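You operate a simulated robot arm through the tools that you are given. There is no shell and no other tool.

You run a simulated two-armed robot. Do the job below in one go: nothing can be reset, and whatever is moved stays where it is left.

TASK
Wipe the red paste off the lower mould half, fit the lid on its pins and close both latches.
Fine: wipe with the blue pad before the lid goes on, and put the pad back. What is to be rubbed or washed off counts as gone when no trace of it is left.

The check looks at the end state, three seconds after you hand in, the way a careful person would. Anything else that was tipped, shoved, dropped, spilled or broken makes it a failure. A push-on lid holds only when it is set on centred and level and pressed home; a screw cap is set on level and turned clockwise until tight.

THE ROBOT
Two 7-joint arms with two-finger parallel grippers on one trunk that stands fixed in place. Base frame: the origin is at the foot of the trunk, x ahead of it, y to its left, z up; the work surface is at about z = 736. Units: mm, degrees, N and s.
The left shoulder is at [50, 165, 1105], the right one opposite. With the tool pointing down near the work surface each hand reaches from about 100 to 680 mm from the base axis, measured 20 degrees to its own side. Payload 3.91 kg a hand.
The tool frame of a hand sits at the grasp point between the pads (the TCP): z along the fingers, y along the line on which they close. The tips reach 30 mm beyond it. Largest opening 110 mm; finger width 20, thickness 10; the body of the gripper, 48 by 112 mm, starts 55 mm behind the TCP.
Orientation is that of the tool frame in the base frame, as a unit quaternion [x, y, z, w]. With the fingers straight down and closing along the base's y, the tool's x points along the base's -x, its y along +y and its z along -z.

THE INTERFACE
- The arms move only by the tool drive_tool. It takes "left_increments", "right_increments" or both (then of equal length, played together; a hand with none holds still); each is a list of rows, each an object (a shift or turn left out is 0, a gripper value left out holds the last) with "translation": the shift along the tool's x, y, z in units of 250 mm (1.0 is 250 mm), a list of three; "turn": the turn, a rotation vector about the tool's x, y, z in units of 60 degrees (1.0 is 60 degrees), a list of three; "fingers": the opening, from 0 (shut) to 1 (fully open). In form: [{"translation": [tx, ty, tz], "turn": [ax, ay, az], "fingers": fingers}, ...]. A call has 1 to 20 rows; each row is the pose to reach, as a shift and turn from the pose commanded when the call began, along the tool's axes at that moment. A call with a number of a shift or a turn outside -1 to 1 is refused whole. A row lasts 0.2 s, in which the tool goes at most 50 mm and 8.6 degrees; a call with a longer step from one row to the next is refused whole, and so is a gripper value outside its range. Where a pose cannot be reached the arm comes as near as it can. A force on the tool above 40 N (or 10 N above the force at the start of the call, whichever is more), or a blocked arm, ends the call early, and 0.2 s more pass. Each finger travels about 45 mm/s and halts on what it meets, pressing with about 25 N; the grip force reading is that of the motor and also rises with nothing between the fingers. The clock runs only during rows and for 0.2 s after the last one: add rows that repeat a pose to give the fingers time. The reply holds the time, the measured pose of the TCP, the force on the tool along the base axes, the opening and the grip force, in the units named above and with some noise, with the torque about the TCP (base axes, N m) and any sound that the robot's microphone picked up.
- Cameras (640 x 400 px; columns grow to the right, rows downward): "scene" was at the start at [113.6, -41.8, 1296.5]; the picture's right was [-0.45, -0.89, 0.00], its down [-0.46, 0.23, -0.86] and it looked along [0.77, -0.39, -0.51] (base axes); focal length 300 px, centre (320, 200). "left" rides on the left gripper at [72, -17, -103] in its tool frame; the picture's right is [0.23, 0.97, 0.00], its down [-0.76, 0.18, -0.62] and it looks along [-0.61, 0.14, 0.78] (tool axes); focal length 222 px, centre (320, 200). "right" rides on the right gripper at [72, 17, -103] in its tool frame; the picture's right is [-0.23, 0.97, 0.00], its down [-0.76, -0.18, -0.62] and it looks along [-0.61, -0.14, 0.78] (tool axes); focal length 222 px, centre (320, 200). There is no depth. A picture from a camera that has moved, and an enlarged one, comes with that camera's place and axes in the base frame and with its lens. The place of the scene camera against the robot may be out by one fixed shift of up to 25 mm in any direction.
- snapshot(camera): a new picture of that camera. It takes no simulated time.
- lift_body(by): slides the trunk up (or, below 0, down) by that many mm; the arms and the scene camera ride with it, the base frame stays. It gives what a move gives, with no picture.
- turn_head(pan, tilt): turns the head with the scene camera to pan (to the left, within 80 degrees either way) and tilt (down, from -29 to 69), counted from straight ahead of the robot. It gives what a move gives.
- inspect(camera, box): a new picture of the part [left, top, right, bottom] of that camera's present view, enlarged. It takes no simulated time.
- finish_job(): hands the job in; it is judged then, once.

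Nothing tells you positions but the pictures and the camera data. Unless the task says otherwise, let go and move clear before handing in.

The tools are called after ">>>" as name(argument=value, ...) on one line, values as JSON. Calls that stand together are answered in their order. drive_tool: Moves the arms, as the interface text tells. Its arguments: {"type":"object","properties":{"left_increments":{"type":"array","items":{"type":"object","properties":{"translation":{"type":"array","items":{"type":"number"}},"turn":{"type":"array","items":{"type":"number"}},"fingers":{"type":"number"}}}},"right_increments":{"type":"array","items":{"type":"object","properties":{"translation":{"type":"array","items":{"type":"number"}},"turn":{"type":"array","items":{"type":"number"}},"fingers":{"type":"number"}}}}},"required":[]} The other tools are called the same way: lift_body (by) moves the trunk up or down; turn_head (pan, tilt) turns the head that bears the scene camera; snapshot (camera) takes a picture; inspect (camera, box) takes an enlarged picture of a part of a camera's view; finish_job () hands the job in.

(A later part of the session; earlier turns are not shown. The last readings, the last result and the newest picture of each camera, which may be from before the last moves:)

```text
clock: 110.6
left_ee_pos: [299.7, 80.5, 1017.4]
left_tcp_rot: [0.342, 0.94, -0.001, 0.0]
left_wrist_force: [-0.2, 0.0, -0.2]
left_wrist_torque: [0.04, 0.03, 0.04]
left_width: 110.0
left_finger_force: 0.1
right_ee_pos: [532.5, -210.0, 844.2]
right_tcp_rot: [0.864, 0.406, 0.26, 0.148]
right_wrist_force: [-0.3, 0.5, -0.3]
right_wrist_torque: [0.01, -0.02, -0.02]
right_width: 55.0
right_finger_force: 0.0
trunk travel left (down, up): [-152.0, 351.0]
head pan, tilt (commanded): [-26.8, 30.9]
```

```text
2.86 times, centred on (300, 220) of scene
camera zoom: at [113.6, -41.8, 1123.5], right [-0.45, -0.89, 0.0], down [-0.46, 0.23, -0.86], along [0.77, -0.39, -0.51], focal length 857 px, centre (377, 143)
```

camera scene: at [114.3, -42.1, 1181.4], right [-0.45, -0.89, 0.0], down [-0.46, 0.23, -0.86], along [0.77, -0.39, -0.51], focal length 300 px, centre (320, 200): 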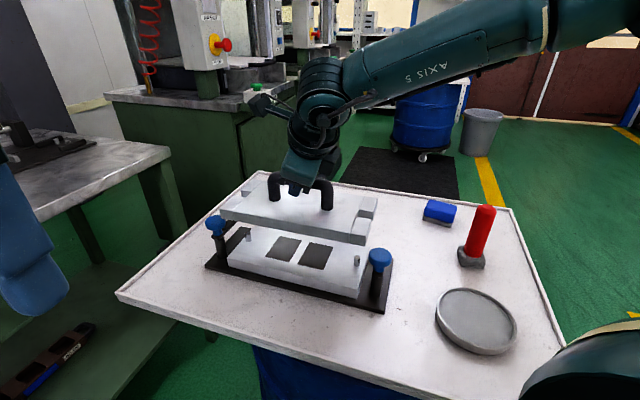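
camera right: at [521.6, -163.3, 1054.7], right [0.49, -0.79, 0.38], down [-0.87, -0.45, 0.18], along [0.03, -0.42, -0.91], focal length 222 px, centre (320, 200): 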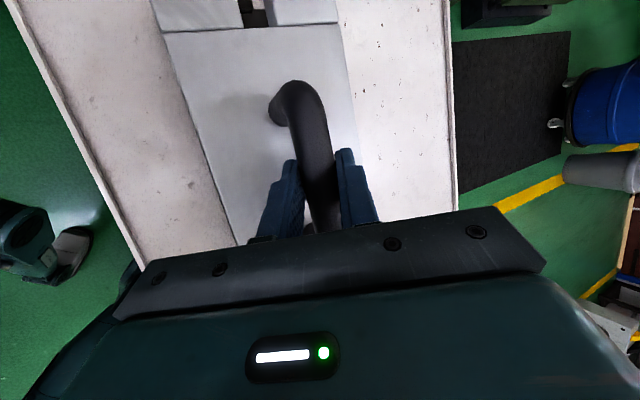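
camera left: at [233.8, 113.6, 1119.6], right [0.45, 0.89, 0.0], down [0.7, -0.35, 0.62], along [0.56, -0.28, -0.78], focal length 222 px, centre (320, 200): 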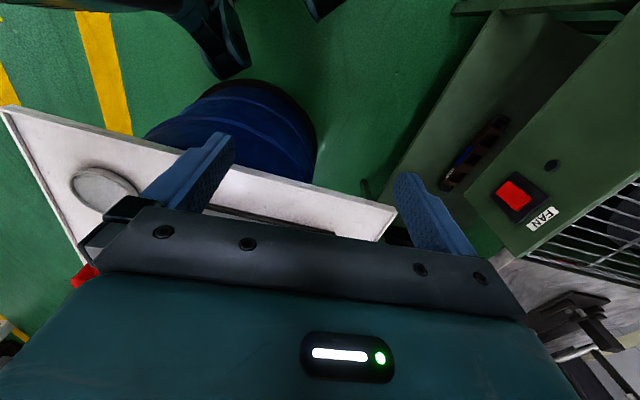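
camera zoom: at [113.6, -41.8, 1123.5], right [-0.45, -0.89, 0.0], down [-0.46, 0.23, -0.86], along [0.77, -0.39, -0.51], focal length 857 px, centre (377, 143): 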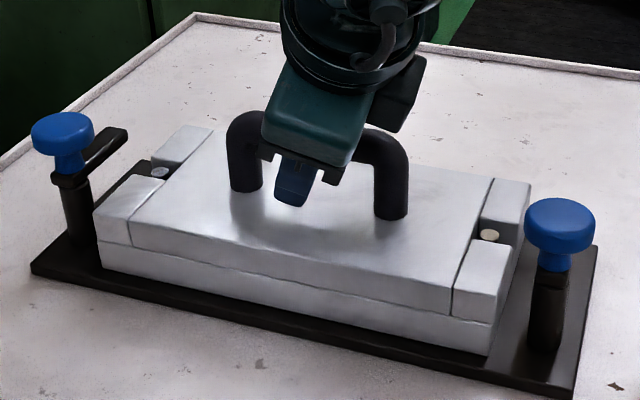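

>>> drive_tool(right_increments=[{"translation": [0, 0, -0.06]}, {"translation": [0, 0, -0.12]}, {"translation": [0, 0, -0.18]}, {"translation": [0, 0, -0.2]}])

>>> drive_tool(right_increments=[{"translation": [0.03, 0.045, -0.08]}, {"translation": [0.06, 0.09, -0.16]}, {"translation": [0.09, 0.13, -0.23]}, {"translation": [0.118, 0.168, -0.297]}, {"translation": [0.118, 0.168, -0.297]}])

>>> snapshot(camera="scene")

>>> inspect(camera="scene", box=[195, 150, 405, 290])

```text
clock: 111.6
left_ee_pos: [300.8, 80.4, 1016.2]
left_tcp_rot: [0.342, 0.94, 0.0, 0.0]
left_wrist_force: [-0.6, 0.4, -0.5]
left_wrist_torque: [0.03, -0.01, -0.03]
left_width: 109.8
left_finger_force: 0.0
right_ee_pos: [502.7, -208.4, 886.0]
right_tcp_rot: [0.863, 0.407, 0.259, 0.148]
right_wrist_force: [0.3, -0.5, 0.2]
right_wrist_torque: [0.01, -0.01, -0.01]
right_width: 54.9
right_finger_force: 0.1
trunk travel left (down, up): [-152.0, 351.0]
head pan, tilt (commanded): [-26.8, 30.9]
```

```text
clock: 112.8
left_ee_pos: [300.9, 80.3, 1016.0]
left_tcp_rot: [0.342, 0.94, 0.001, 0.0]
left_wrist_force: [0.6, 1.1, -0.6]
left_wrist_torque: [0.03, 0.0, -0.01]
left_width: 109.9
left_finger_force: 0.0
right_ee_pos: [503.7, -207.4, 976.8]
right_tcp_rot: [0.863, 0.408, 0.26, 0.147]
right_wrist_force: [-0.2, -0.1, 0.1]
right_wrist_torque: [0.02, 0.01, 0.03]
right_width: 54.8
right_finger_force: 0.1
trunk travel left (down, up): [-152.0, 351.0]
head pan, tilt (commanded): [-26.8, 30.9]
```

```text
taken
camera scene: at [113.5, -41.8, 1123.5], right [-0.45, -0.89, 0.0], down [-0.46, 0.23, -0.86], along [0.77, -0.39, -0.51], focal length 300 px, centre (320, 200)
```

scene: 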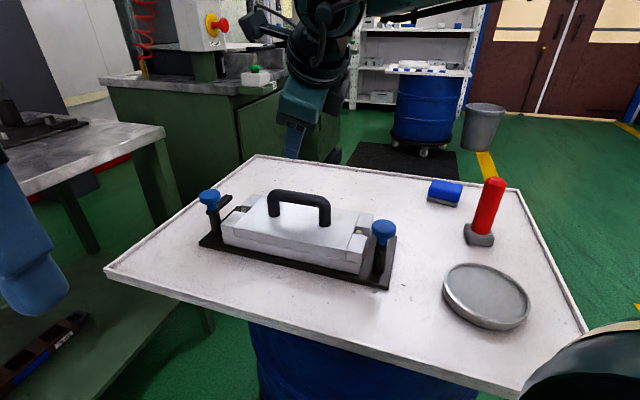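

```text
2.86 times, centred on (300, 220) of scene
camera zoom: at [113.5, -41.8, 1123.5], right [-0.45, -0.89, 0.0], down [-0.46, 0.23, -0.86], along [0.77, -0.39, -0.51], focal length 857 px, centre (377, 143)
```

zoom: 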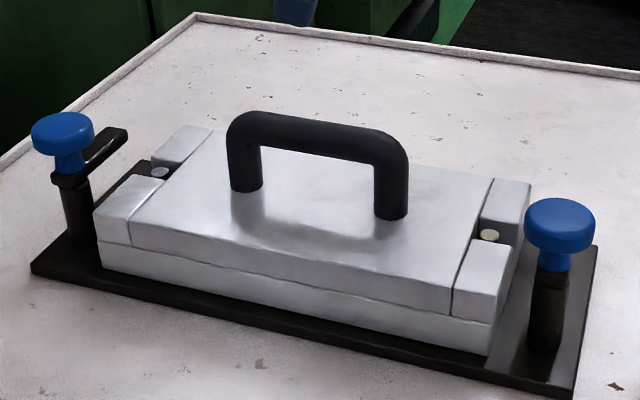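

The lid is on and stable. Each latch arm must swing about 90° over the lid's near blocks, at z≈794–806, just above the lid top. I'll close the right gripper into a pusher and test whether it can reach the outer side of the left latch, at height.

>>> drive_tool(right_increments=[{"translation": [0.11, -0.009, 0.05], "fingers": 0}, {"translation": [0.22, -0.018, 0.13], "fingers": 0}, {"translation": [0.34, -0.028, 0.25], "fingers": 0}, {"translation": [0.45, -0.037, 0.37], "fingers": 0}, {"translation": [0.566, -0.046, 0.477], "fingers": 0}, {"translation": [0.566, -0.046, 0.477], "fingers": 0}])

>>> snapshot(camera="scene")

>>> snapshot(camera="right")

```text
clock: 114.2
left_ee_pos: [299.6, 79.7, 1016.6]
left_tcp_rot: [0.342, 0.94, 0.0, 0.0]
left_wrist_force: [-0.3, 0.2, 0.4]
left_wrist_torque: [-0.01, -0.02, 0.02]
left_width: 110.2
left_finger_force: 0.0
right_ee_pos: [590.0, -156.2, 914.5]
right_tcp_rot: [0.863, 0.408, 0.26, 0.147]
right_wrist_force: [-0.4, 0.6, -0.8]
right_wrist_torque: [0.02, 0.01, 0.01]
right_width: 0.0
right_finger_force: 24.8
right hand out of reach, approached as far as the arm can: row 3, 4, 5, 6
trunk travel left (down, up): [-152.0, 351.0]
head pan, tilt (commanded): [-26.8, 30.9]
```

```text
taken
camera scene: at [113.9, -42.0, 1123.4], right [-0.45, -0.89, 0.0], down [-0.46, 0.23, -0.86], along [0.77, -0.39, -0.51], focal length 300 px, centre (320, 200)
```

scene: 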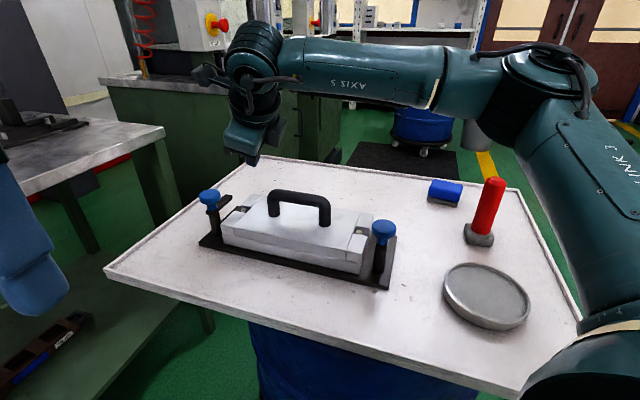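

```text
taken
camera right: at [581.0, -105.1, 1031.1], right [0.49, -0.79, 0.38], down [-0.87, -0.45, 0.18], along [0.03, -0.42, -0.91], focal length 222 px, centre (320, 200)
```

right: 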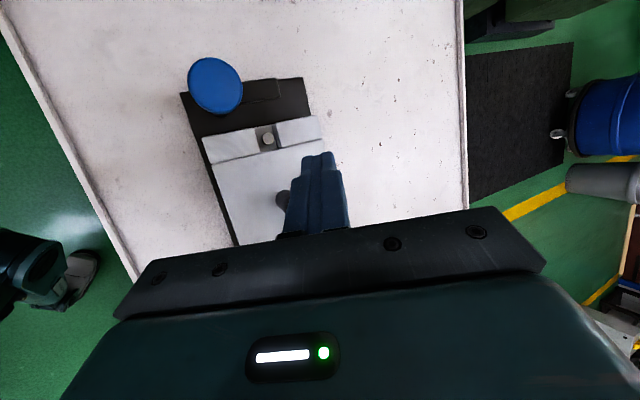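

>>> drive_tool(right_increments=[{"translation": [0.06, -0.005, 0.06]}, {"translation": [0.12, -0.01, 0.12]}, {"translation": [0.18, -0.015, 0.16]}, {"translation": [0.18, -0.015, 0.16]}, {"translation": [0.18, -0.015, 0.16]}])

>>> snapshot(camera="scene")

```text
clock: 115.4
left_ee_pos: [301.1, 80.5, 1017.2]
left_tcp_rot: [0.342, 0.94, 0.0, 0.0]
left_wrist_force: [0.0, -0.7, -0.1]
left_wrist_torque: [0.02, 0.01, -0.01]
left_width: 109.8
left_finger_force: 0.1
right_ee_pos: [598.7, -160.9, 893.9]
right_tcp_rot: [0.863, 0.407, 0.26, 0.147]
right_wrist_force: [-0.4, 0.2, -0.2]
right_wrist_torque: [0.04, -0.02, 0.01]
right_width: 0.1
right_finger_force: 24.6
right hand out of reach, approached as far as the arm can: row 1, 2, 3, 4, 5
trunk travel left (down, up): [-152.0, 351.0]
head pan, tilt (commanded): [-26.8, 30.9]
```

```text
taken
camera scene: at [113.6, -41.9, 1123.5], right [-0.45, -0.89, 0.0], down [-0.46, 0.23, -0.86], along [0.77, -0.39, -0.51], focal length 300 px, centre (320, 200)
```

scene: 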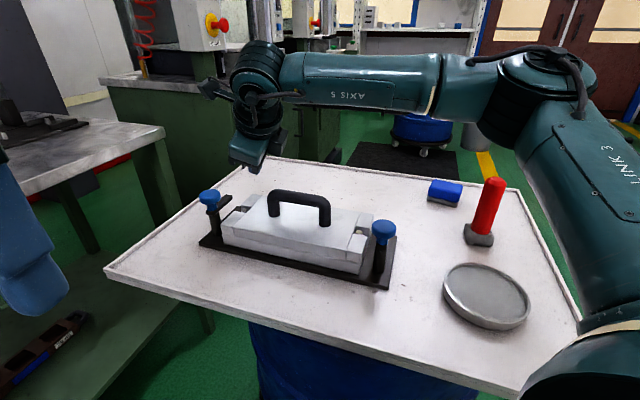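

The limit follows the upper arm. With the wrist well above the shoulder it should open up, so I'll lower the trunk in stages while raising the hand.

>>> drive_tool(right_increments=[{"translation": [0.033, 0.047, -0.083]}, {"translation": [0.066, 0.093, -0.165]}, {"translation": [0.098, 0.14, -0.25]}, {"translation": [0.131, 0.187, -0.33]}, {"translation": [0.131, 0.187, -0.33]}])

>>> lift_body(by=-80)

>>> drive_tool(right_increments=[{"translation": [0.026, 0.037, -0.066]}, {"translation": [0.052, 0.075, -0.132]}, {"translation": [0.079, 0.112, -0.198]}, {"translation": [0.105, 0.149, -0.264]}, {"translation": [0.105, 0.149, -0.264]}])

>>> lift_body(by=-70)

```text
clock: 116.6
left_ee_pos: [300.1, 80.5, 1016.9]
left_tcp_rot: [0.342, 0.94, 0.0, 0.0]
left_wrist_force: [-0.2, 0.6, 0.3]
left_wrist_torque: [0.0, -0.03, 0.01]
left_width: 109.9
left_finger_force: 0.0
right_ee_pos: [594.0, -179.5, 985.3]
right_tcp_rot: [0.864, 0.406, 0.26, 0.148]
right_wrist_force: [0.0, -0.3, -0.2]
right_wrist_torque: [0.02, 0.0, -0.03]
right_width: 0.0
right_finger_force: 24.8
right hand out of reach, approached as far as the arm can: row 2, 3, 4, 5
trunk travel left (down, up): [-152.0, 351.0]
head pan, tilt (commanded): [-26.8, 30.9]
```

```text
clock: 117.8
left_ee_pos: [299.7, 81.9, 937.5]
left_tcp_rot: [0.343, 0.939, 0.0, 0.0]
left_wrist_force: [0.3, -0.3, 0.3]
left_wrist_torque: [0.01, -0.04, 0.02]
left_width: 110.0
left_finger_force: 0.0
right_ee_pos: [593.1, -179.2, 905.3]
right_tcp_rot: [0.863, 0.406, 0.26, 0.148]
right_wrist_force: [0.7, -0.2, 0.1]
right_wrist_torque: [-0.02, -0.01, -0.03]
right_width: 0.0
right_finger_force: 24.8
trunk travel left (down, up): [-72.0, 431.0]
head pan, tilt (commanded): [-26.8, 30.9]
```

```text
clock: 119.0
left_ee_pos: [300.9, 81.2, 936.9]
left_tcp_rot: [0.342, 0.94, 0.0, 0.0]
left_wrist_force: [-0.4, -0.5, 0.1]
left_wrist_torque: [0.02, 0.01, 0.0]
left_width: 109.9
left_finger_force: 0.1
right_ee_pos: [582.4, -193.3, 943.5]
right_tcp_rot: [0.864, 0.406, 0.26, 0.148]
right_wrist_force: [0.4, -0.5, 0.2]
right_wrist_torque: [0.01, 0.0, 0.0]
right_width: 0.2
right_finger_force: 25.2
right hand out of reach, approached as far as the arm can: row 1, 2, 3, 4, 5
trunk travel left (down, up): [-72.0, 431.0]
head pan, tilt (commanded): [-26.8, 30.9]
```

```text
clock: 120.0
left_ee_pos: [299.6, 80.2, 867.7]
left_tcp_rot: [0.342, 0.94, 0.0, -0.001]
left_wrist_force: [0.4, -0.2, 0.6]
left_wrist_torque: [-0.01, 0.02, 0.01]
left_width: 109.8
left_finger_force: 0.0
right_ee_pos: [582.0, -193.5, 873.5]
right_tcp_rot: [0.863, 0.406, 0.26, 0.148]
right_wrist_force: [-0.4, 0.3, -0.2]
right_wrist_torque: [0.01, -0.01, -0.03]
right_width: 0.0
right_finger_force: 25.4
trunk travel left (down, up): [-2.0, 501.0]
head pan, tilt (commanded): [-26.8, 30.9]
```

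The right arm can't get around to the left latch this way, so I'll use it for the right latch and try the left arm on the left one. First I'll raise the trunk and re-orient the right hand straight down.

>>> lift_body(by=150)

>>> drive_tool(right_increments=[{"translation": [-0.126, -0.011, -0.024], "turn": [0.035, 0.02, -0.115]}, {"translation": [-0.253, -0.021, -0.048], "turn": [0.07, 0.04, -0.231]}, {"translation": [-0.38, -0.032, -0.072], "turn": [0.104, 0.059, -0.346]}, {"translation": [-0.506, -0.043, -0.096], "turn": [0.139, 0.079, -0.462]}, {"translation": [-0.633, -0.053, -0.12], "turn": [0.174, 0.099, -0.577]}, {"translation": [-0.759, -0.064, -0.144], "turn": [0.2087, 0.1188, -0.6928]}])

>>> drive_tool(right_increments=[{"turn": [0.035, 0.02, -0.115]}, {"turn": [0.07, 0.04, -0.231]}, {"turn": [0.104, 0.059, -0.346]}, {"turn": [0.139, 0.079, -0.462]}, {"turn": [0.174, 0.099, -0.577]}, {"turn": [0.2087, 0.1188, -0.6928]}])

>>> drive_tool(right_increments=[{"turn": [0.035, 0.02, -0.115]}, {"turn": [0.07, 0.04, -0.231]}, {"turn": [0.104, 0.059, -0.346]}, {"turn": [0.139, 0.079, -0.462]}, {"turn": [0.174, 0.099, -0.577]}, {"turn": [0.2087, 0.1188, -0.6928]}])

>>> snapshot(camera="right")

>>> snapshot(camera="scene")

```text
clock: 121.8
left_ee_pos: [301.2, 80.9, 1017.6]
left_tcp_rot: [0.342, 0.94, 0.0, 0.001]
left_wrist_force: [-0.5, -0.1, -0.1]
left_wrist_torque: [0.02, -0.03, 0.01]
left_width: 110.0
left_finger_force: 0.1
right_ee_pos: [582.0, -194.3, 1023.6]
right_tcp_rot: [0.864, 0.406, 0.26, 0.148]
right_wrist_force: [-0.1, -0.8, 0.6]
right_wrist_torque: [-0.03, -0.01, 0.01]
right_width: 0.0
right_finger_force: 25.1
trunk travel left (down, up): [-152.0, 351.0]
head pan, tilt (commanded): [-26.8, 30.9]
```

```text
clock: 123.2
left_ee_pos: [299.2, 80.9, 1016.3]
left_tcp_rot: [0.341, 0.94, 0.0, 0.0]
left_wrist_force: [0.1, -1.1, 0.1]
left_wrist_torque: [0.05, 0.05, -0.01]
left_width: 110.1
left_finger_force: 0.0
right_ee_pos: [449.4, -330.0, 981.9]
right_tcp_rot: [0.656, 0.72, 0.197, 0.112]
right_wrist_force: [0.0, -0.3, -0.4]
right_wrist_torque: [0.0, 0.03, -0.02]
right_width: 0.0
right_finger_force: 25.3
trunk travel left (down, up): [-152.0, 351.0]
head pan, tilt (commanded): [-26.8, 30.9]
```

```text
clock: 124.6
left_ee_pos: [300.1, 81.1, 1017.3]
left_tcp_rot: [0.342, 0.94, 0.001, 0.0]
left_wrist_force: [-0.3, -0.2, 0.2]
left_wrist_torque: [-0.02, -0.02, 0.02]
left_width: 110.1
left_finger_force: 0.0
right_ee_pos: [449.4, -328.7, 983.9]
right_tcp_rot: [0.353, 0.928, 0.106, 0.06]
right_wrist_force: [0.1, -0.5, 0.6]
right_wrist_torque: [0.02, 0.02, -0.03]
right_width: 0.1
right_finger_force: 25.3
trunk travel left (down, up): [-152.0, 351.0]
head pan, tilt (commanded): [-26.8, 30.9]
```

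```text
clock: 126.0
left_ee_pos: [299.2, 81.1, 1017.2]
left_tcp_rot: [0.342, 0.94, 0.0, 0.0]
left_wrist_force: [-0.7, 0.7, -0.2]
left_wrist_torque: [0.0, 0.01, 0.01]
left_width: 110.0
left_finger_force: 0.1
right_ee_pos: [451.1, -329.1, 982.5]
right_tcp_rot: [-0.001, 1.0, 0.0, 0.001]
right_wrist_force: [-0.4, 0.2, 0.0]
right_wrist_torque: [0.02, 0.03, 0.01]
right_width: 0.2
right_finger_force: 24.8
trunk travel left (down, up): [-152.0, 351.0]
head pan, tilt (commanded): [-26.8, 30.9]
```

```text
taken
camera right: at [377.5, -312.6, 1086.7], right [0.23, 0.97, 0.0], down [0.76, -0.18, 0.62], along [0.61, -0.14, -0.78], focal length 222 px, centre (320, 200)
```

right: 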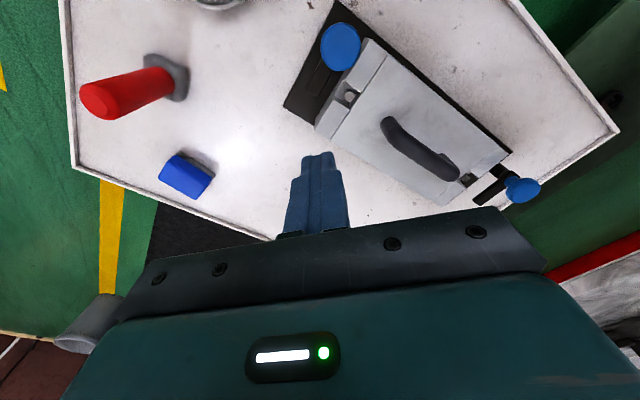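

```text
taken
camera scene: at [113.6, -41.8, 1123.5], right [-0.45, -0.89, 0.0], down [-0.46, 0.23, -0.86], along [0.77, -0.39, -0.51], focal length 300 px, centre (320, 200)
```

scene: 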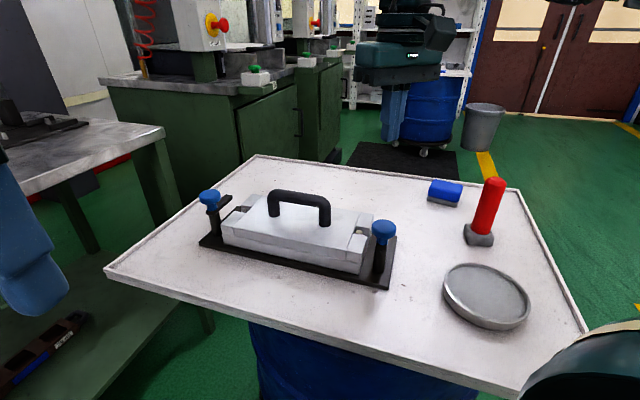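

Right hand is straight down again. I'll zoom in on both latches from here to get their exact geometry.

>>> inspect(camera="right", box=[285, 10, 405, 130])

>>> inspect(camera="right", box=[430, 130, 560, 220])

```text
3.33 times, centred on (345, 70) of right
camera zoom: at [377.5, -312.6, 1086.7], right [0.23, 0.97, 0.0], down [0.76, -0.18, 0.62], along [0.61, -0.14, -0.78], focal length 740 px, centre (237, 633)
```

zoom: 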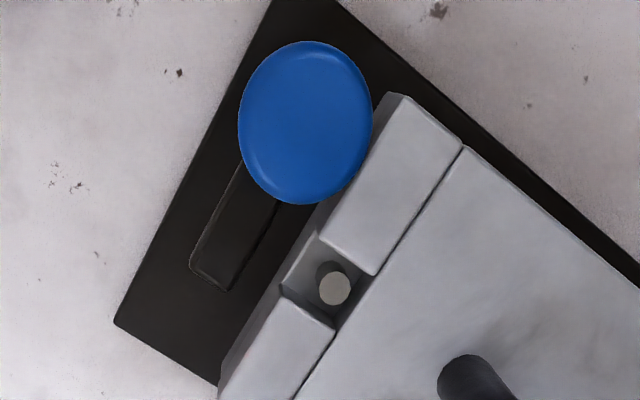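

```text
4.44 times, centred on (495, 175) of right
camera zoom: at [377.5, -312.6, 1086.7], right [0.23, 0.97, 0.0], down [0.76, -0.18, 0.62], along [0.61, -0.14, -0.78], focal length 987 px, centre (-458, 311)
```

zoom: 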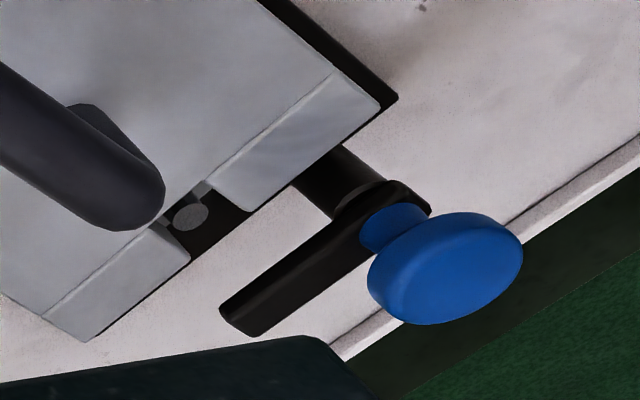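

Right latch: pivot near (397.5, -298), arm 56 mm long pointing away, knob top at z≈828. I'll put the closed fingertips on the outer side of its arm and sweep it around over the lid.

>>> drive_tool(right_increments=[{"translation": [0.06, -0.023, 0.11]}, {"translation": [0.12, -0.046, 0.22]}, {"translation": [0.18, -0.068, 0.33]}, {"translation": [0.18, -0.068, 0.33]}])

>>> drive_tool(right_increments=[{"translation": [0, 0, 0.1]}, {"translation": [0, 0, 0.2]}, {"translation": [0, 0, 0.296]}, {"translation": [0, 0, 0.296]}])

>>> snapshot(camera="right")

>>> inspect(camera="scene", box=[320, 180, 440, 300])

```text
clock: 127.0
left_ee_pos: [300.1, 79.5, 1017.0]
left_tcp_rot: [0.342, 0.94, 0.001, 0.0]
left_wrist_force: [2.1, 0.0, -0.4]
left_wrist_torque: [0.01, 0.01, -0.01]
left_width: 110.1
left_finger_force: 0.1
right_ee_pos: [404.5, -347.0, 898.3]
right_tcp_rot: [0.0, 1.0, -0.001, 0.0]
right_wrist_force: [0.2, 1.3, 0.1]
right_wrist_torque: [0.03, 0.02, -0.02]
right_width: 0.0
right_finger_force: 24.9
trunk travel left (down, up): [-152.0, 351.0]
head pan, tilt (commanded): [-26.8, 30.9]
```

```text
clock: 128.0
left_ee_pos: [300.9, 80.8, 1016.2]
left_tcp_rot: [0.342, 0.94, 0.0, 0.0]
left_wrist_force: [1.1, -0.3, 0.1]
left_wrist_torque: [-0.04, -0.02, -0.03]
left_width: 110.1
left_finger_force: 0.1
right_ee_pos: [405.1, -347.2, 825.2]
right_tcp_rot: [0.001, 1.0, 0.0, -0.001]
right_wrist_force: [0.2, 0.3, -0.7]
right_wrist_torque: [-0.01, -0.01, -0.01]
right_width: 0.0
right_finger_force: 25.1
trunk travel left (down, up): [-152.0, 351.0]
head pan, tilt (commanded): [-26.8, 30.9]
```

```text
taken
camera right: at [332.0, -329.8, 929.9], right [0.23, 0.97, 0.0], down [0.76, -0.18, 0.62], along [0.61, -0.14, -0.78], focal length 222 px, centre (320, 200)
```

right: 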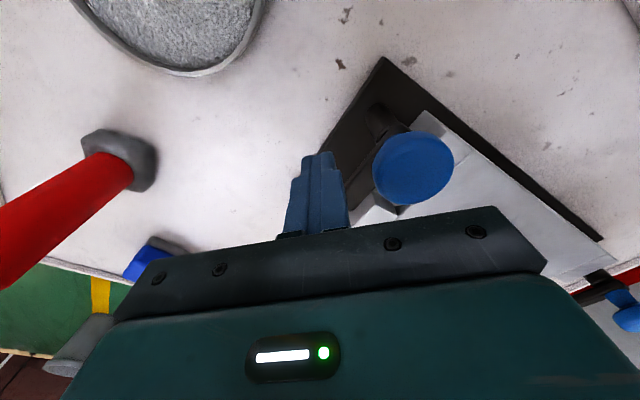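

```text
3.33 times, centred on (380, 240) of scene
camera zoom: at [113.6, -41.9, 1123.5], right [-0.45, -0.89, 0.0], down [-0.46, 0.23, -0.86], along [0.77, -0.39, -0.51], focal length 1000 px, centre (120, 67)
```

zoom: 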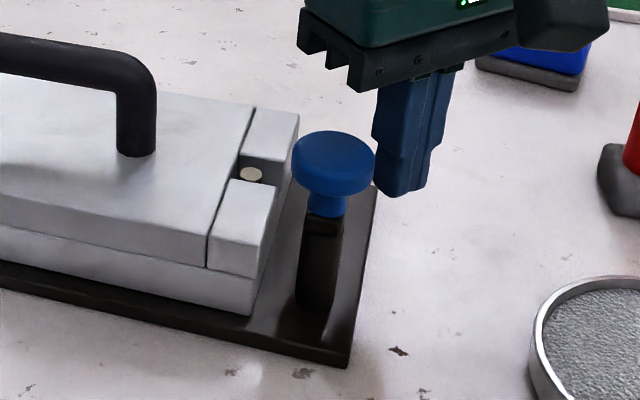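

>>> drive_tool(right_increments=[{"translation": [-0.013, 0.013, 0]}, {"translation": [-0.026, 0.0264, 0]}, {"translation": [-0.047, 0.0364, 0]}, {"translation": [-0.068, 0.0464, 0]}, {"translation": [-0.086, 0.0618, 0]}, {"translation": [-0.1036, 0.0772, 0]}, {"translation": [-0.117, 0.0966, 0]}, {"translation": [-0.1296, 0.116, 0]}])

>>> snapshot(camera="right")

>>> inspect(camera="scene", box=[320, 180, 440, 300])

```text
clock: 129.8
left_ee_pos: [299.5, 80.9, 1016.0]
left_tcp_rot: [0.342, 0.94, 0.0, 0.0]
left_wrist_force: [0.2, 0.0, 0.4]
left_wrist_torque: [0.0, 0.02, 0.03]
left_width: 110.3
left_finger_force: 0.1
right_ee_pos: [438.2, -318.4, 825.9]
right_tcp_rot: [0.0, 1.0, -0.001, 0.0]
right_wrist_force: [-0.4, 0.7, 0.2]
right_wrist_torque: [0.02, -0.01, -0.03]
right_width: 0.1
right_finger_force: 25.1
trunk travel left (down, up): [-152.0, 351.0]
head pan, tilt (commanded): [-26.8, 30.9]
```

```text
taken
camera right: at [364.6, -300.6, 930.5], right [0.23, 0.97, 0.0], down [0.76, -0.18, 0.62], along [0.61, -0.14, -0.78], focal length 222 px, centre (320, 200)
```

right: 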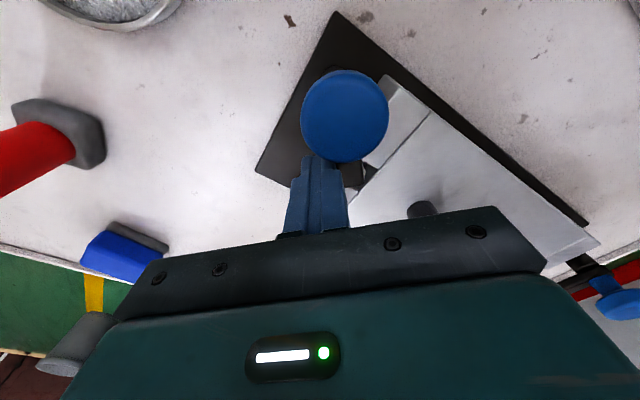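

```text
3.33 times, centred on (380, 240) of scene
camera zoom: at [113.5, -41.9, 1123.5], right [-0.45, -0.89, 0.0], down [-0.46, 0.23, -0.86], along [0.77, -0.39, -0.51], focal length 1000 px, centre (120, 67)
```

zoom: 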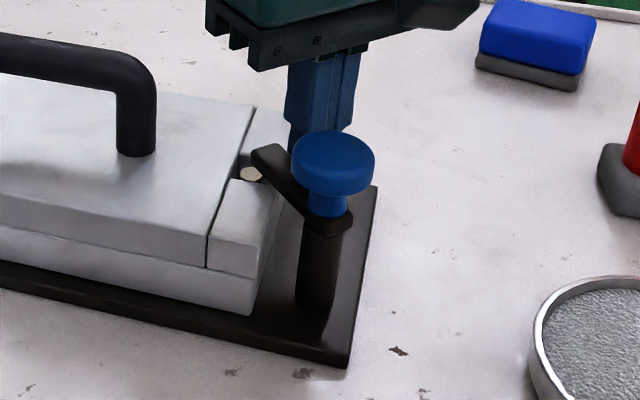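

The arm turns freely over the lid. I'll continue the sweep to 90°.

>>> drive_tool(right_increments=[{"translation": [-0.0088, 0.02, 0]}, {"translation": [-0.0152, 0.044, 0]}, {"translation": [-0.0184, 0.0656, 0]}, {"translation": [-0.0192, 0.0904, 0]}, {"translation": [-0.0164, 0.112, 0]}, {"translation": [-0.01, 0.136, 0]}, {"translation": [-0.01, 0.136, 0]}])

>>> snapshot(camera="right")

>>> inspect(camera="scene", box=[320, 180, 440, 300])

```text
clock: 131.4
left_ee_pos: [299.8, 79.0, 1018.0]
left_tcp_rot: [0.342, 0.94, 0.001, 0.001]
left_wrist_force: [-0.3, 0.8, 0.0]
left_wrist_torque: [0.0, 0.02, 0.04]
left_width: 109.8
left_finger_force: 0.0
right_ee_pos: [441.8, -288.1, 826.7]
right_tcp_rot: [0.002, 1.0, -0.002, 0.002]
right_wrist_force: [2.6, -28.8, 9.0]
right_wrist_torque: [-0.47, -0.01, 0.22]
right_width: 0.0
right_finger_force: 25.6
trunk travel left (down, up): [-152.0, 351.0]
head pan, tilt (commanded): [-26.8, 30.9]
```

```text
taken
camera right: at [367.7, -269.6, 930.3], right [0.23, 0.97, 0.0], down [0.76, -0.18, 0.63], along [0.61, -0.15, -0.78], focal length 222 px, centre (320, 200)
```

right: 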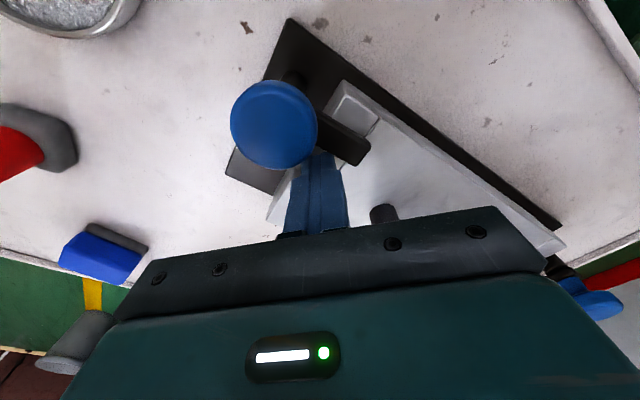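

```text
3.33 times, centred on (380, 240) of scene
camera zoom: at [113.3, -43.5, 1123.6], right [-0.45, -0.89, 0.0], down [-0.46, 0.23, -0.86], along [0.77, -0.39, -0.51], focal length 1000 px, centre (120, 67)
```

zoom: 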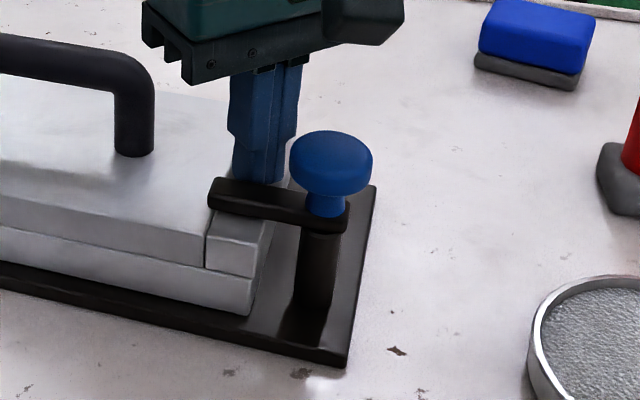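

The right latch has come up against its stop over the lid block (about 29 N). I'll back off, rise, and check that it stays closed.

>>> drive_tool(right_increments=[{"translation": [-0.03, -0.03, 0]}, {"translation": [-0.05, -0.05, 0]}, {"translation": [-0.05, -0.05, -0.1]}, {"translation": [-0.05, -0.05, -0.25]}, {"translation": [-0.05, -0.05, -0.4]}, {"translation": [-0.05, -0.05, -0.4]}])

>>> snapshot(camera="right")

>>> inspect(camera="scene", box=[195, 150, 405, 290])

```text
clock: 132.8
left_ee_pos: [299.8, 80.8, 1016.9]
left_tcp_rot: [0.342, 0.94, 0.0, -0.001]
left_wrist_force: [0.3, 0.3, 0.3]
left_wrist_torque: [-0.01, 0.0, -0.02]
left_width: 110.1
left_finger_force: 0.0
right_ee_pos: [452.9, -295.7, 926.5]
right_tcp_rot: [0.0, 1.0, 0.001, 0.0]
right_wrist_force: [-0.5, 0.0, -0.2]
right_wrist_torque: [-0.02, 0.02, 0.02]
right_width: 0.0
right_finger_force: 25.2
trunk travel left (down, up): [-152.0, 351.0]
head pan, tilt (commanded): [-26.8, 30.9]
```

```text
taken
camera right: at [379.6, -279.3, 1030.8], right [0.23, 0.97, 0.0], down [0.76, -0.18, 0.62], along [0.61, -0.14, -0.78], focal length 222 px, centre (320, 200)
```

right: 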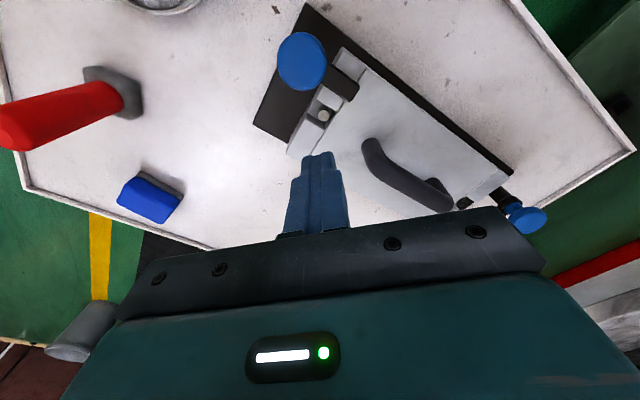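

```text
2.86 times, centred on (300, 220) of scene
camera zoom: at [113.5, -41.8, 1123.5], right [-0.45, -0.89, 0.0], down [-0.46, 0.23, -0.86], along [0.77, -0.39, -0.51], focal length 857 px, centre (377, 143)
```

zoom: 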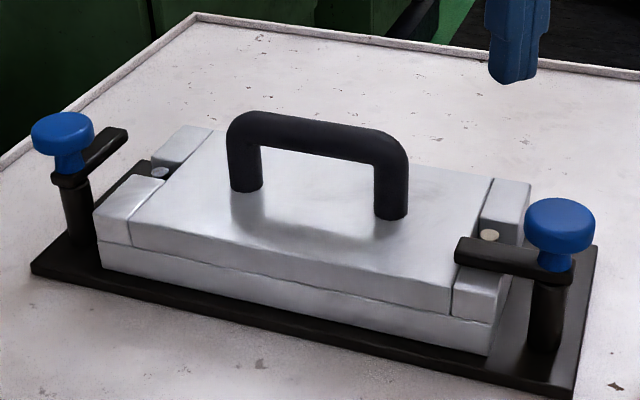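

>>> inspect(camera="right", box=[250, 10, 400, 150])

>>> snapshot(camera="scene")

```text
2.86 times, centred on (325, 80) of right
camera zoom: at [379.6, -279.3, 1030.8], right [0.23, 0.97, 0.0], down [0.76, -0.18, 0.62], along [0.61, -0.14, -0.78], focal length 635 px, centre (306, 543)
```

zoom: 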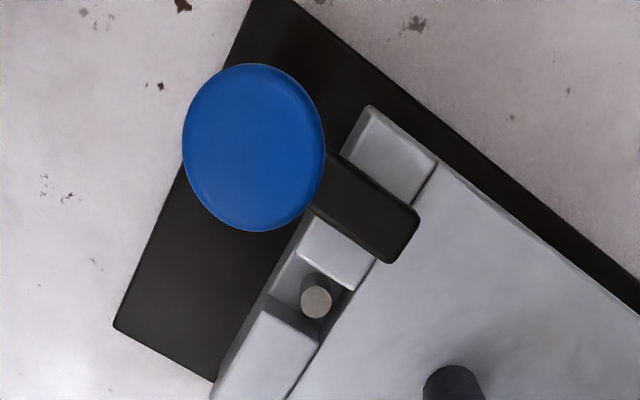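

```text
taken
camera scene: at [113.5, -41.8, 1123.5], right [-0.45, -0.89, 0.0], down [-0.46, 0.23, -0.86], along [0.77, -0.39, -0.51], focal length 300 px, centre (320, 200)
```

scene: 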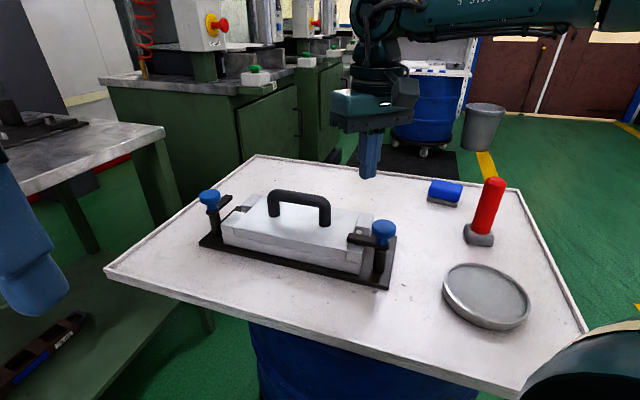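

The right latch is closed, with its arm lying along the lid. For the left latch I'll try the left arm. I'll move the right hand aside and up, then lower the trunk so the left wrist works high relative to its shoulder.

>>> drive_tool(right_increments=[{"translation": [0.02, -0.1, -0.08]}, {"translation": [0.04, -0.23, -0.16]}, {"translation": [0.06, -0.36, -0.24]}, {"translation": [0.08, -0.49, -0.32]}, {"translation": [0.09, -0.58, -0.38]}, {"translation": [0.09, -0.58, -0.38]}])

>>> lift_body(by=-140)

>>> snapshot(camera="scene")

```text
clock: 134.2
left_ee_pos: [299.5, 79.8, 1017.1]
left_tcp_rot: [0.343, 0.939, 0.0, 0.001]
left_wrist_force: [-0.8, 0.0, 0.1]
left_wrist_torque: [0.0, 0.0, -0.04]
left_width: 110.1
left_finger_force: 0.1
right_ee_pos: [429.7, -443.1, 1020.7]
right_tcp_rot: [0.001, 1.0, 0.0, 0.0]
right_wrist_force: [0.6, -0.3, 0.4]
right_wrist_torque: [-0.03, 0.03, -0.04]
right_width: 0.0
right_finger_force: 24.6
trunk travel left (down, up): [-152.0, 351.0]
head pan, tilt (commanded): [-26.8, 30.9]
```

```text
clock: 135.8
left_ee_pos: [300.2, 80.6, 876.2]
left_tcp_rot: [0.342, 0.94, 0.0, 0.001]
left_wrist_force: [0.7, -0.1, -0.1]
left_wrist_torque: [0.01, -0.01, -0.03]
left_width: 110.1
left_finger_force: 0.0
right_ee_pos: [429.5, -442.4, 879.7]
right_tcp_rot: [0.0, 1.0, 0.001, 0.0]
right_wrist_force: [0.3, 0.3, -1.4]
right_wrist_torque: [0.0, 0.01, -0.06]
right_width: 0.0
right_finger_force: 25.3
trunk travel left (down, up): [-12.0, 491.0]
head pan, tilt (commanded): [-26.8, 30.9]
```

```text
taken
camera scene: at [113.5, -41.8, 983.5], right [-0.45, -0.89, 0.0], down [-0.46, 0.23, -0.86], along [0.77, -0.39, -0.51], focal length 300 px, centre (320, 200)
```

scene: 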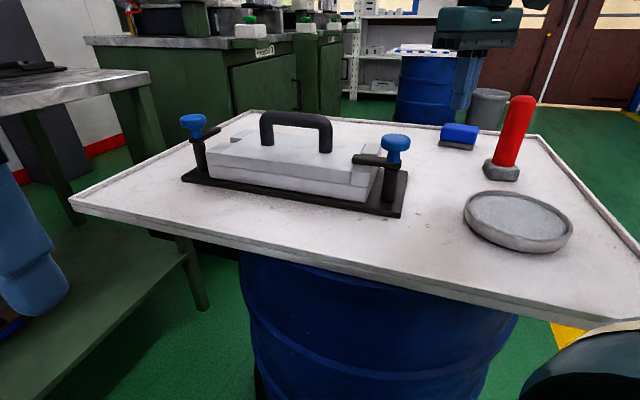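

>>> drive_tool(left_increments=[{"translation": [-0.135, 0.026, -0.03], "turn": [-0.017, -0.096, -0.054], "fingers": 0}, {"translation": [-0.27, 0.052, -0.06], "turn": [-0.034, -0.192, -0.108], "fingers": 0}, {"translation": [-0.405, 0.078, -0.09], "turn": [-0.051, -0.289, -0.161], "fingers": 0}, {"translation": [-0.54, 0.104, -0.12], "turn": [-0.068, -0.385, -0.215], "fingers": 0}, {"translation": [-0.675, 0.13, -0.15], "turn": [-0.085, -0.481, -0.269], "fingers": 0}, {"translation": [-0.809, 0.156, -0.176], "turn": [-0.1018, -0.5773, -0.3229], "fingers": 0}, {"translation": [-0.809, 0.156, -0.176], "turn": [-0.1018, -0.5773, -0.3229], "fingers": 0}])

>>> snapshot(camera="left")

>>> snapshot(camera="scene")

```text
clock: 137.4
left_ee_pos: [481.2, -20.9, 920.7]
left_tcp_rot: [0.165, 0.939, -0.052, 0.297]
left_wrist_force: [0.7, -0.4, 0.8]
left_wrist_torque: [0.0, 0.01, 0.03]
left_width: 0.0
left_finger_force: 24.8
right_ee_pos: [429.8, -441.4, 880.8]
right_tcp_rot: [0.001, 1.0, 0.0, -0.001]
right_wrist_force: [-0.2, 0.4, 0.0]
right_wrist_torque: [-0.05, 0.02, -0.01]
right_width: 0.3
right_finger_force: 25.2
trunk travel left (down, up): [-12.0, 491.0]
head pan, tilt (commanded): [-26.8, 30.9]
```

```text
taken
camera left: at [362.1, 3.2, 963.0], right [0.16, 0.98, -0.13], down [0.31, 0.08, 0.95], along [0.94, -0.19, -0.29], focal length 222 px, centre (320, 200)
```

left: 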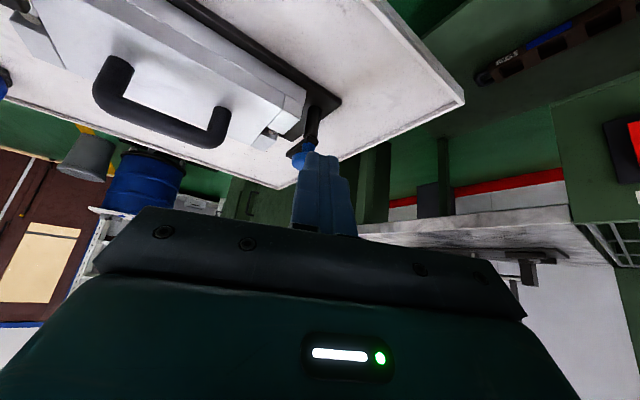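

```text
taken
camera scene: at [113.6, -41.9, 983.5], right [-0.45, -0.89, 0.0], down [-0.46, 0.23, -0.86], along [0.77, -0.39, -0.51], focal length 300 px, centre (320, 200)
```

scene: 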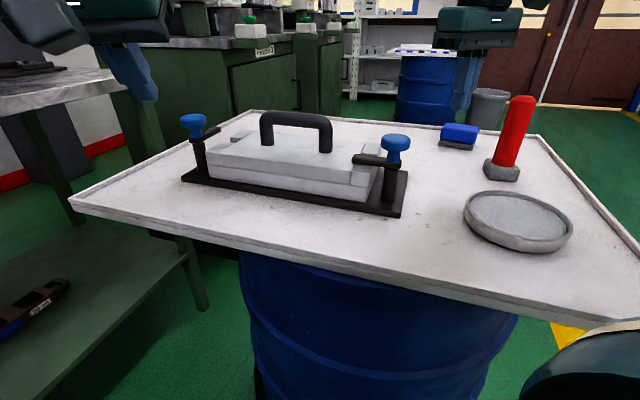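

>>> drive_tool(left_increments=[{"translation": [-0.09, 0.007, 0.08]}, {"translation": [-0.18, 0.013, 0.17]}, {"translation": [-0.27, 0.02, 0.28]}, {"translation": [-0.36, 0.026, 0.4]}, {"translation": [-0.453, 0.033, 0.512]}, {"translation": [-0.453, 0.033, 0.512]}])

>>> snapshot(camera="left")

>>> snapshot(camera="scene")

```text
clock: 138.8
left_ee_pos: [638.6, -69.1, 880.7]
left_tcp_rot: [0.166, 0.939, -0.051, 0.296]
left_wrist_force: [-0.2, -0.3, 0.1]
left_wrist_torque: [0.03, -0.03, -0.02]
left_width: 0.0
left_finger_force: 24.8
right_ee_pos: [431.1, -441.5, 880.4]
right_tcp_rot: [0.0, 1.0, 0.0, 0.0]
right_wrist_force: [0.2, 0.4, 0.3]
right_wrist_torque: [-0.04, 0.01, -0.03]
right_width: 0.0
right_finger_force: 25.3
trunk travel left (down, up): [-12.0, 491.0]
head pan, tilt (commanded): [-26.8, 30.9]
```

```text
taken
camera left: at [520.9, -44.1, 923.8], right [0.16, 0.98, -0.13], down [0.31, 0.07, 0.95], along [0.94, -0.19, -0.29], focal length 222 px, centre (320, 200)
```

left: 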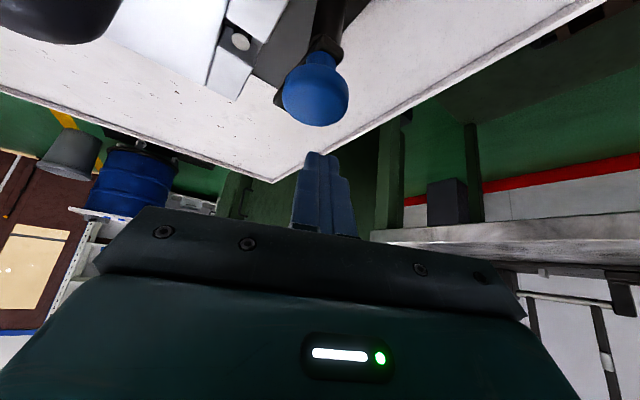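

```text
taken
camera scene: at [113.5, -42.0, 983.5], right [-0.45, -0.89, 0.0], down [-0.46, 0.23, -0.86], along [0.77, -0.39, -0.51], focal length 300 px, centre (320, 200)
```

scene: 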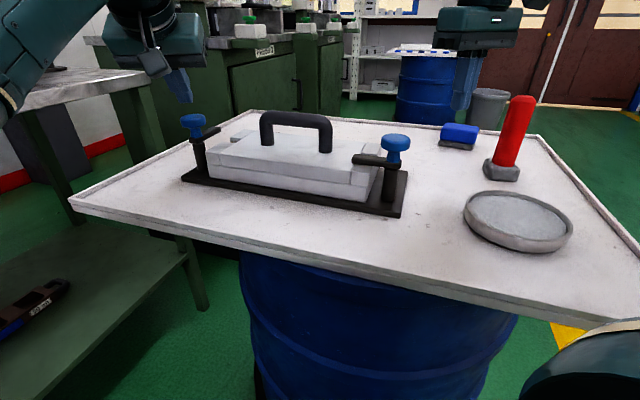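

The left arm reaches there freely. I'll take a close look at the left latch from this camera to fix its position before engaging.

>>> inspect(camera="left", box=[200, 0, 380, 140])

>>> inspect(camera="scene", box=[150, 60, 260, 190])

```text
2.86 times, centred on (290, 70) of left
camera zoom: at [520.9, -44.1, 923.8], right [0.16, 0.98, -0.13], down [0.31, 0.07, 0.95], along [0.94, -0.19, -0.29], focal length 635 px, centre (406, 571)
```

zoom: 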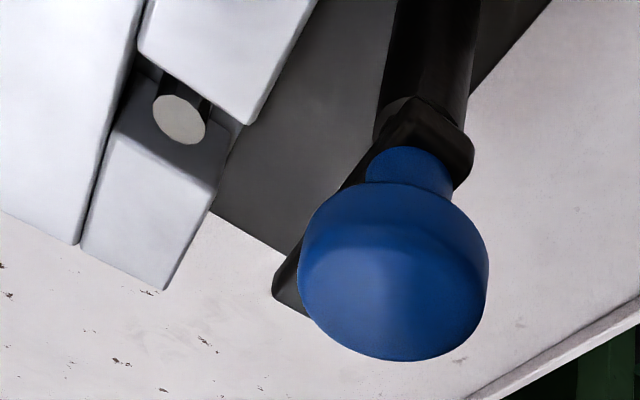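

```text
3.08 times, centred on (205, 125) of scene
camera zoom: at [113.5, -42.0, 983.5], right [-0.45, -0.89, 0.0], down [-0.46, 0.23, -0.86], along [0.77, -0.39, -0.51], focal length 923 px, centre (674, 431)
```

zoom: 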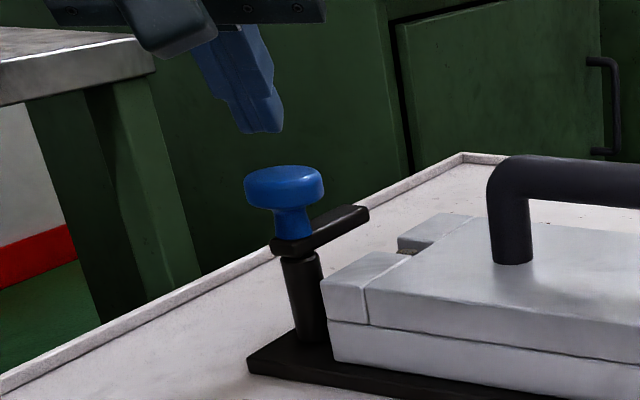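

>>> drive_tool(left_increments=[{"translation": [-0.05, -0.009, 0.035], "turn": [0, 0.067, 0]}, {"translation": [-0.101, -0.018, 0.071], "turn": [0, 0.1333, 0]}, {"translation": [-0.101, -0.018, 0.071], "turn": [0, 0.1333, 0]}])

>>> snapshot(camera="left")

>>> inspect(camera="scene", box=[150, 60, 260, 190])

```text
clock: 139.8
left_ee_pos: [630.2, -57.2, 867.9]
left_tcp_rot: [0.164, 0.956, -0.037, 0.241]
left_wrist_force: [1.1, 2.3, 10.9]
left_wrist_torque: [-0.01, -0.01, 0.02]
left_width: 0.1
left_finger_force: 24.8
left hand out of reach, approached as far as the arm can: row 1, 2, 3
right_ee_pos: [429.5, -441.2, 881.2]
right_tcp_rot: [0.0, 1.0, 0.0, 0.0]
right_wrist_force: [0.0, 0.0, 0.8]
right_wrist_torque: [-0.01, -0.02, 0.01]
right_width: 0.0
right_finger_force: 24.9
trunk travel left (down, up): [-12.0, 491.0]
head pan, tilt (commanded): [-26.8, 30.9]
stopped in row 3 (left hand): the force on the tool passed its limit at 41 N (the readings are from after the stop); the commanded pose is now the measured one
```

```text
taken
camera left: at [517.2, -36.8, 925.4], right [0.13, 0.99, -0.1], down [0.41, 0.03, 0.91], along [0.9, -0.16, -0.4], focal length 222 px, centre (320, 200)
```

left: 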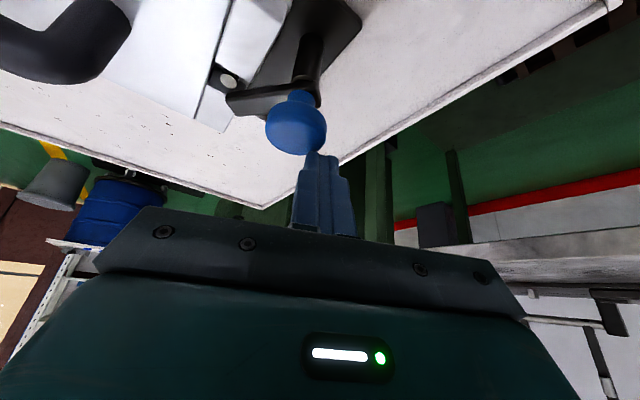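

```text
3.08 times, centred on (205, 125) of scene
camera zoom: at [112.7, -41.7, 983.3], right [-0.45, -0.89, 0.0], down [-0.46, 0.23, -0.86], along [0.77, -0.39, -0.51], focal length 923 px, centre (674, 431)
```

zoom: 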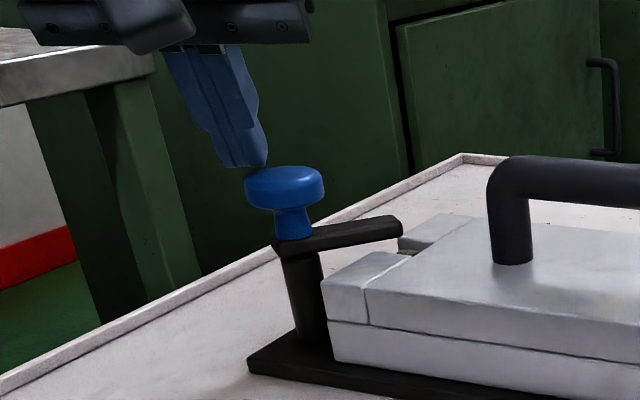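

The arm slid and a fingertip pressed the knob, which turned the latch partway in the closing direction; the lid is undisturbed. I'll lift straight up off the knob and look at what changed.

>>> drive_tool(left_increments=[{"translation": [-0.019, 0, -0.035]}, {"translation": [-0.038, 0, -0.07]}, {"translation": [-0.057, 0, -0.106]}])

>>> snapshot(camera="left")

>>> inspect(camera="scene", box=[150, 60, 260, 190])

>>> snapshot(camera="scene")

```text
clock: 140.6
left_ee_pos: [624.6, -55.4, 883.7]
left_tcp_rot: [0.165, 0.957, -0.036, 0.236]
left_wrist_force: [0.3, -0.9, 0.0]
left_wrist_torque: [0.0, -0.01, 0.01]
left_width: 0.2
left_finger_force: 25.0
left hand out of reach, approached as far as the arm can: row 1, 2, 3
right_ee_pos: [430.0, -441.2, 879.8]
right_tcp_rot: [0.001, 1.0, 0.001, 0.001]
right_wrist_force: [0.9, 0.0, -0.9]
right_wrist_torque: [0.01, 0.03, -0.03]
right_width: 0.1
right_finger_force: 25.0
trunk travel left (down, up): [-12.0, 491.0]
head pan, tilt (commanded): [-26.8, 30.9]
```

```text
taken
camera left: at [512.0, -33.7, 941.4], right [0.13, 0.99, -0.1], down [0.42, 0.03, 0.91], along [0.9, -0.16, -0.41], focal length 222 px, centre (320, 200)
```

left: 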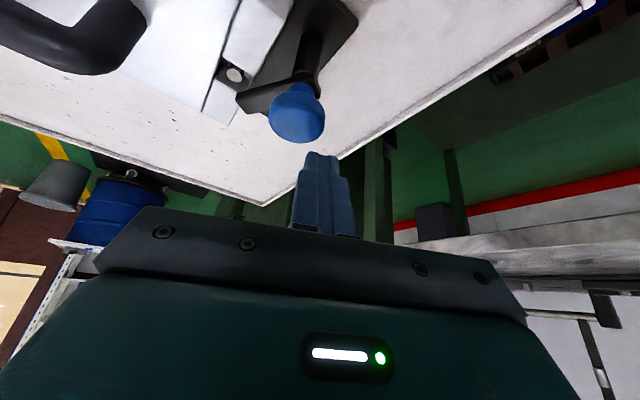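

```text
3.08 times, centred on (205, 125) of scene
camera zoom: at [113.6, -41.9, 983.4], right [-0.45, -0.89, 0.0], down [-0.46, 0.23, -0.86], along [0.77, -0.39, -0.51], focal length 923 px, centre (674, 431)
```

zoom: 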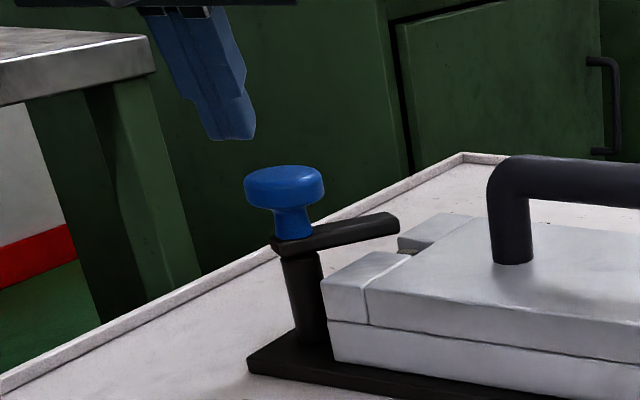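

```text
taken
camera scene: at [113.6, -41.9, 983.4], right [-0.45, -0.89, 0.0], down [-0.46, 0.23, -0.86], along [0.77, -0.39, -0.51], focal length 300 px, centre (320, 200)
```

scene: 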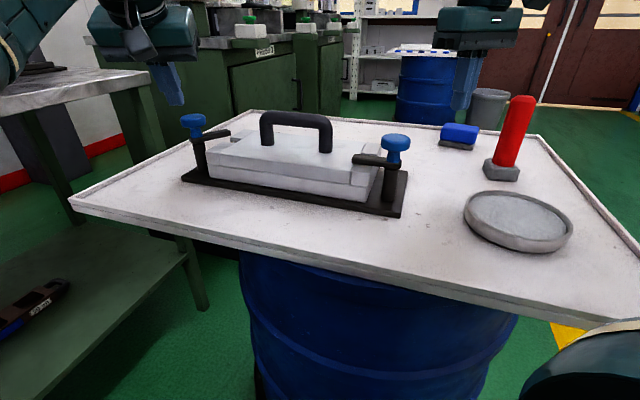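

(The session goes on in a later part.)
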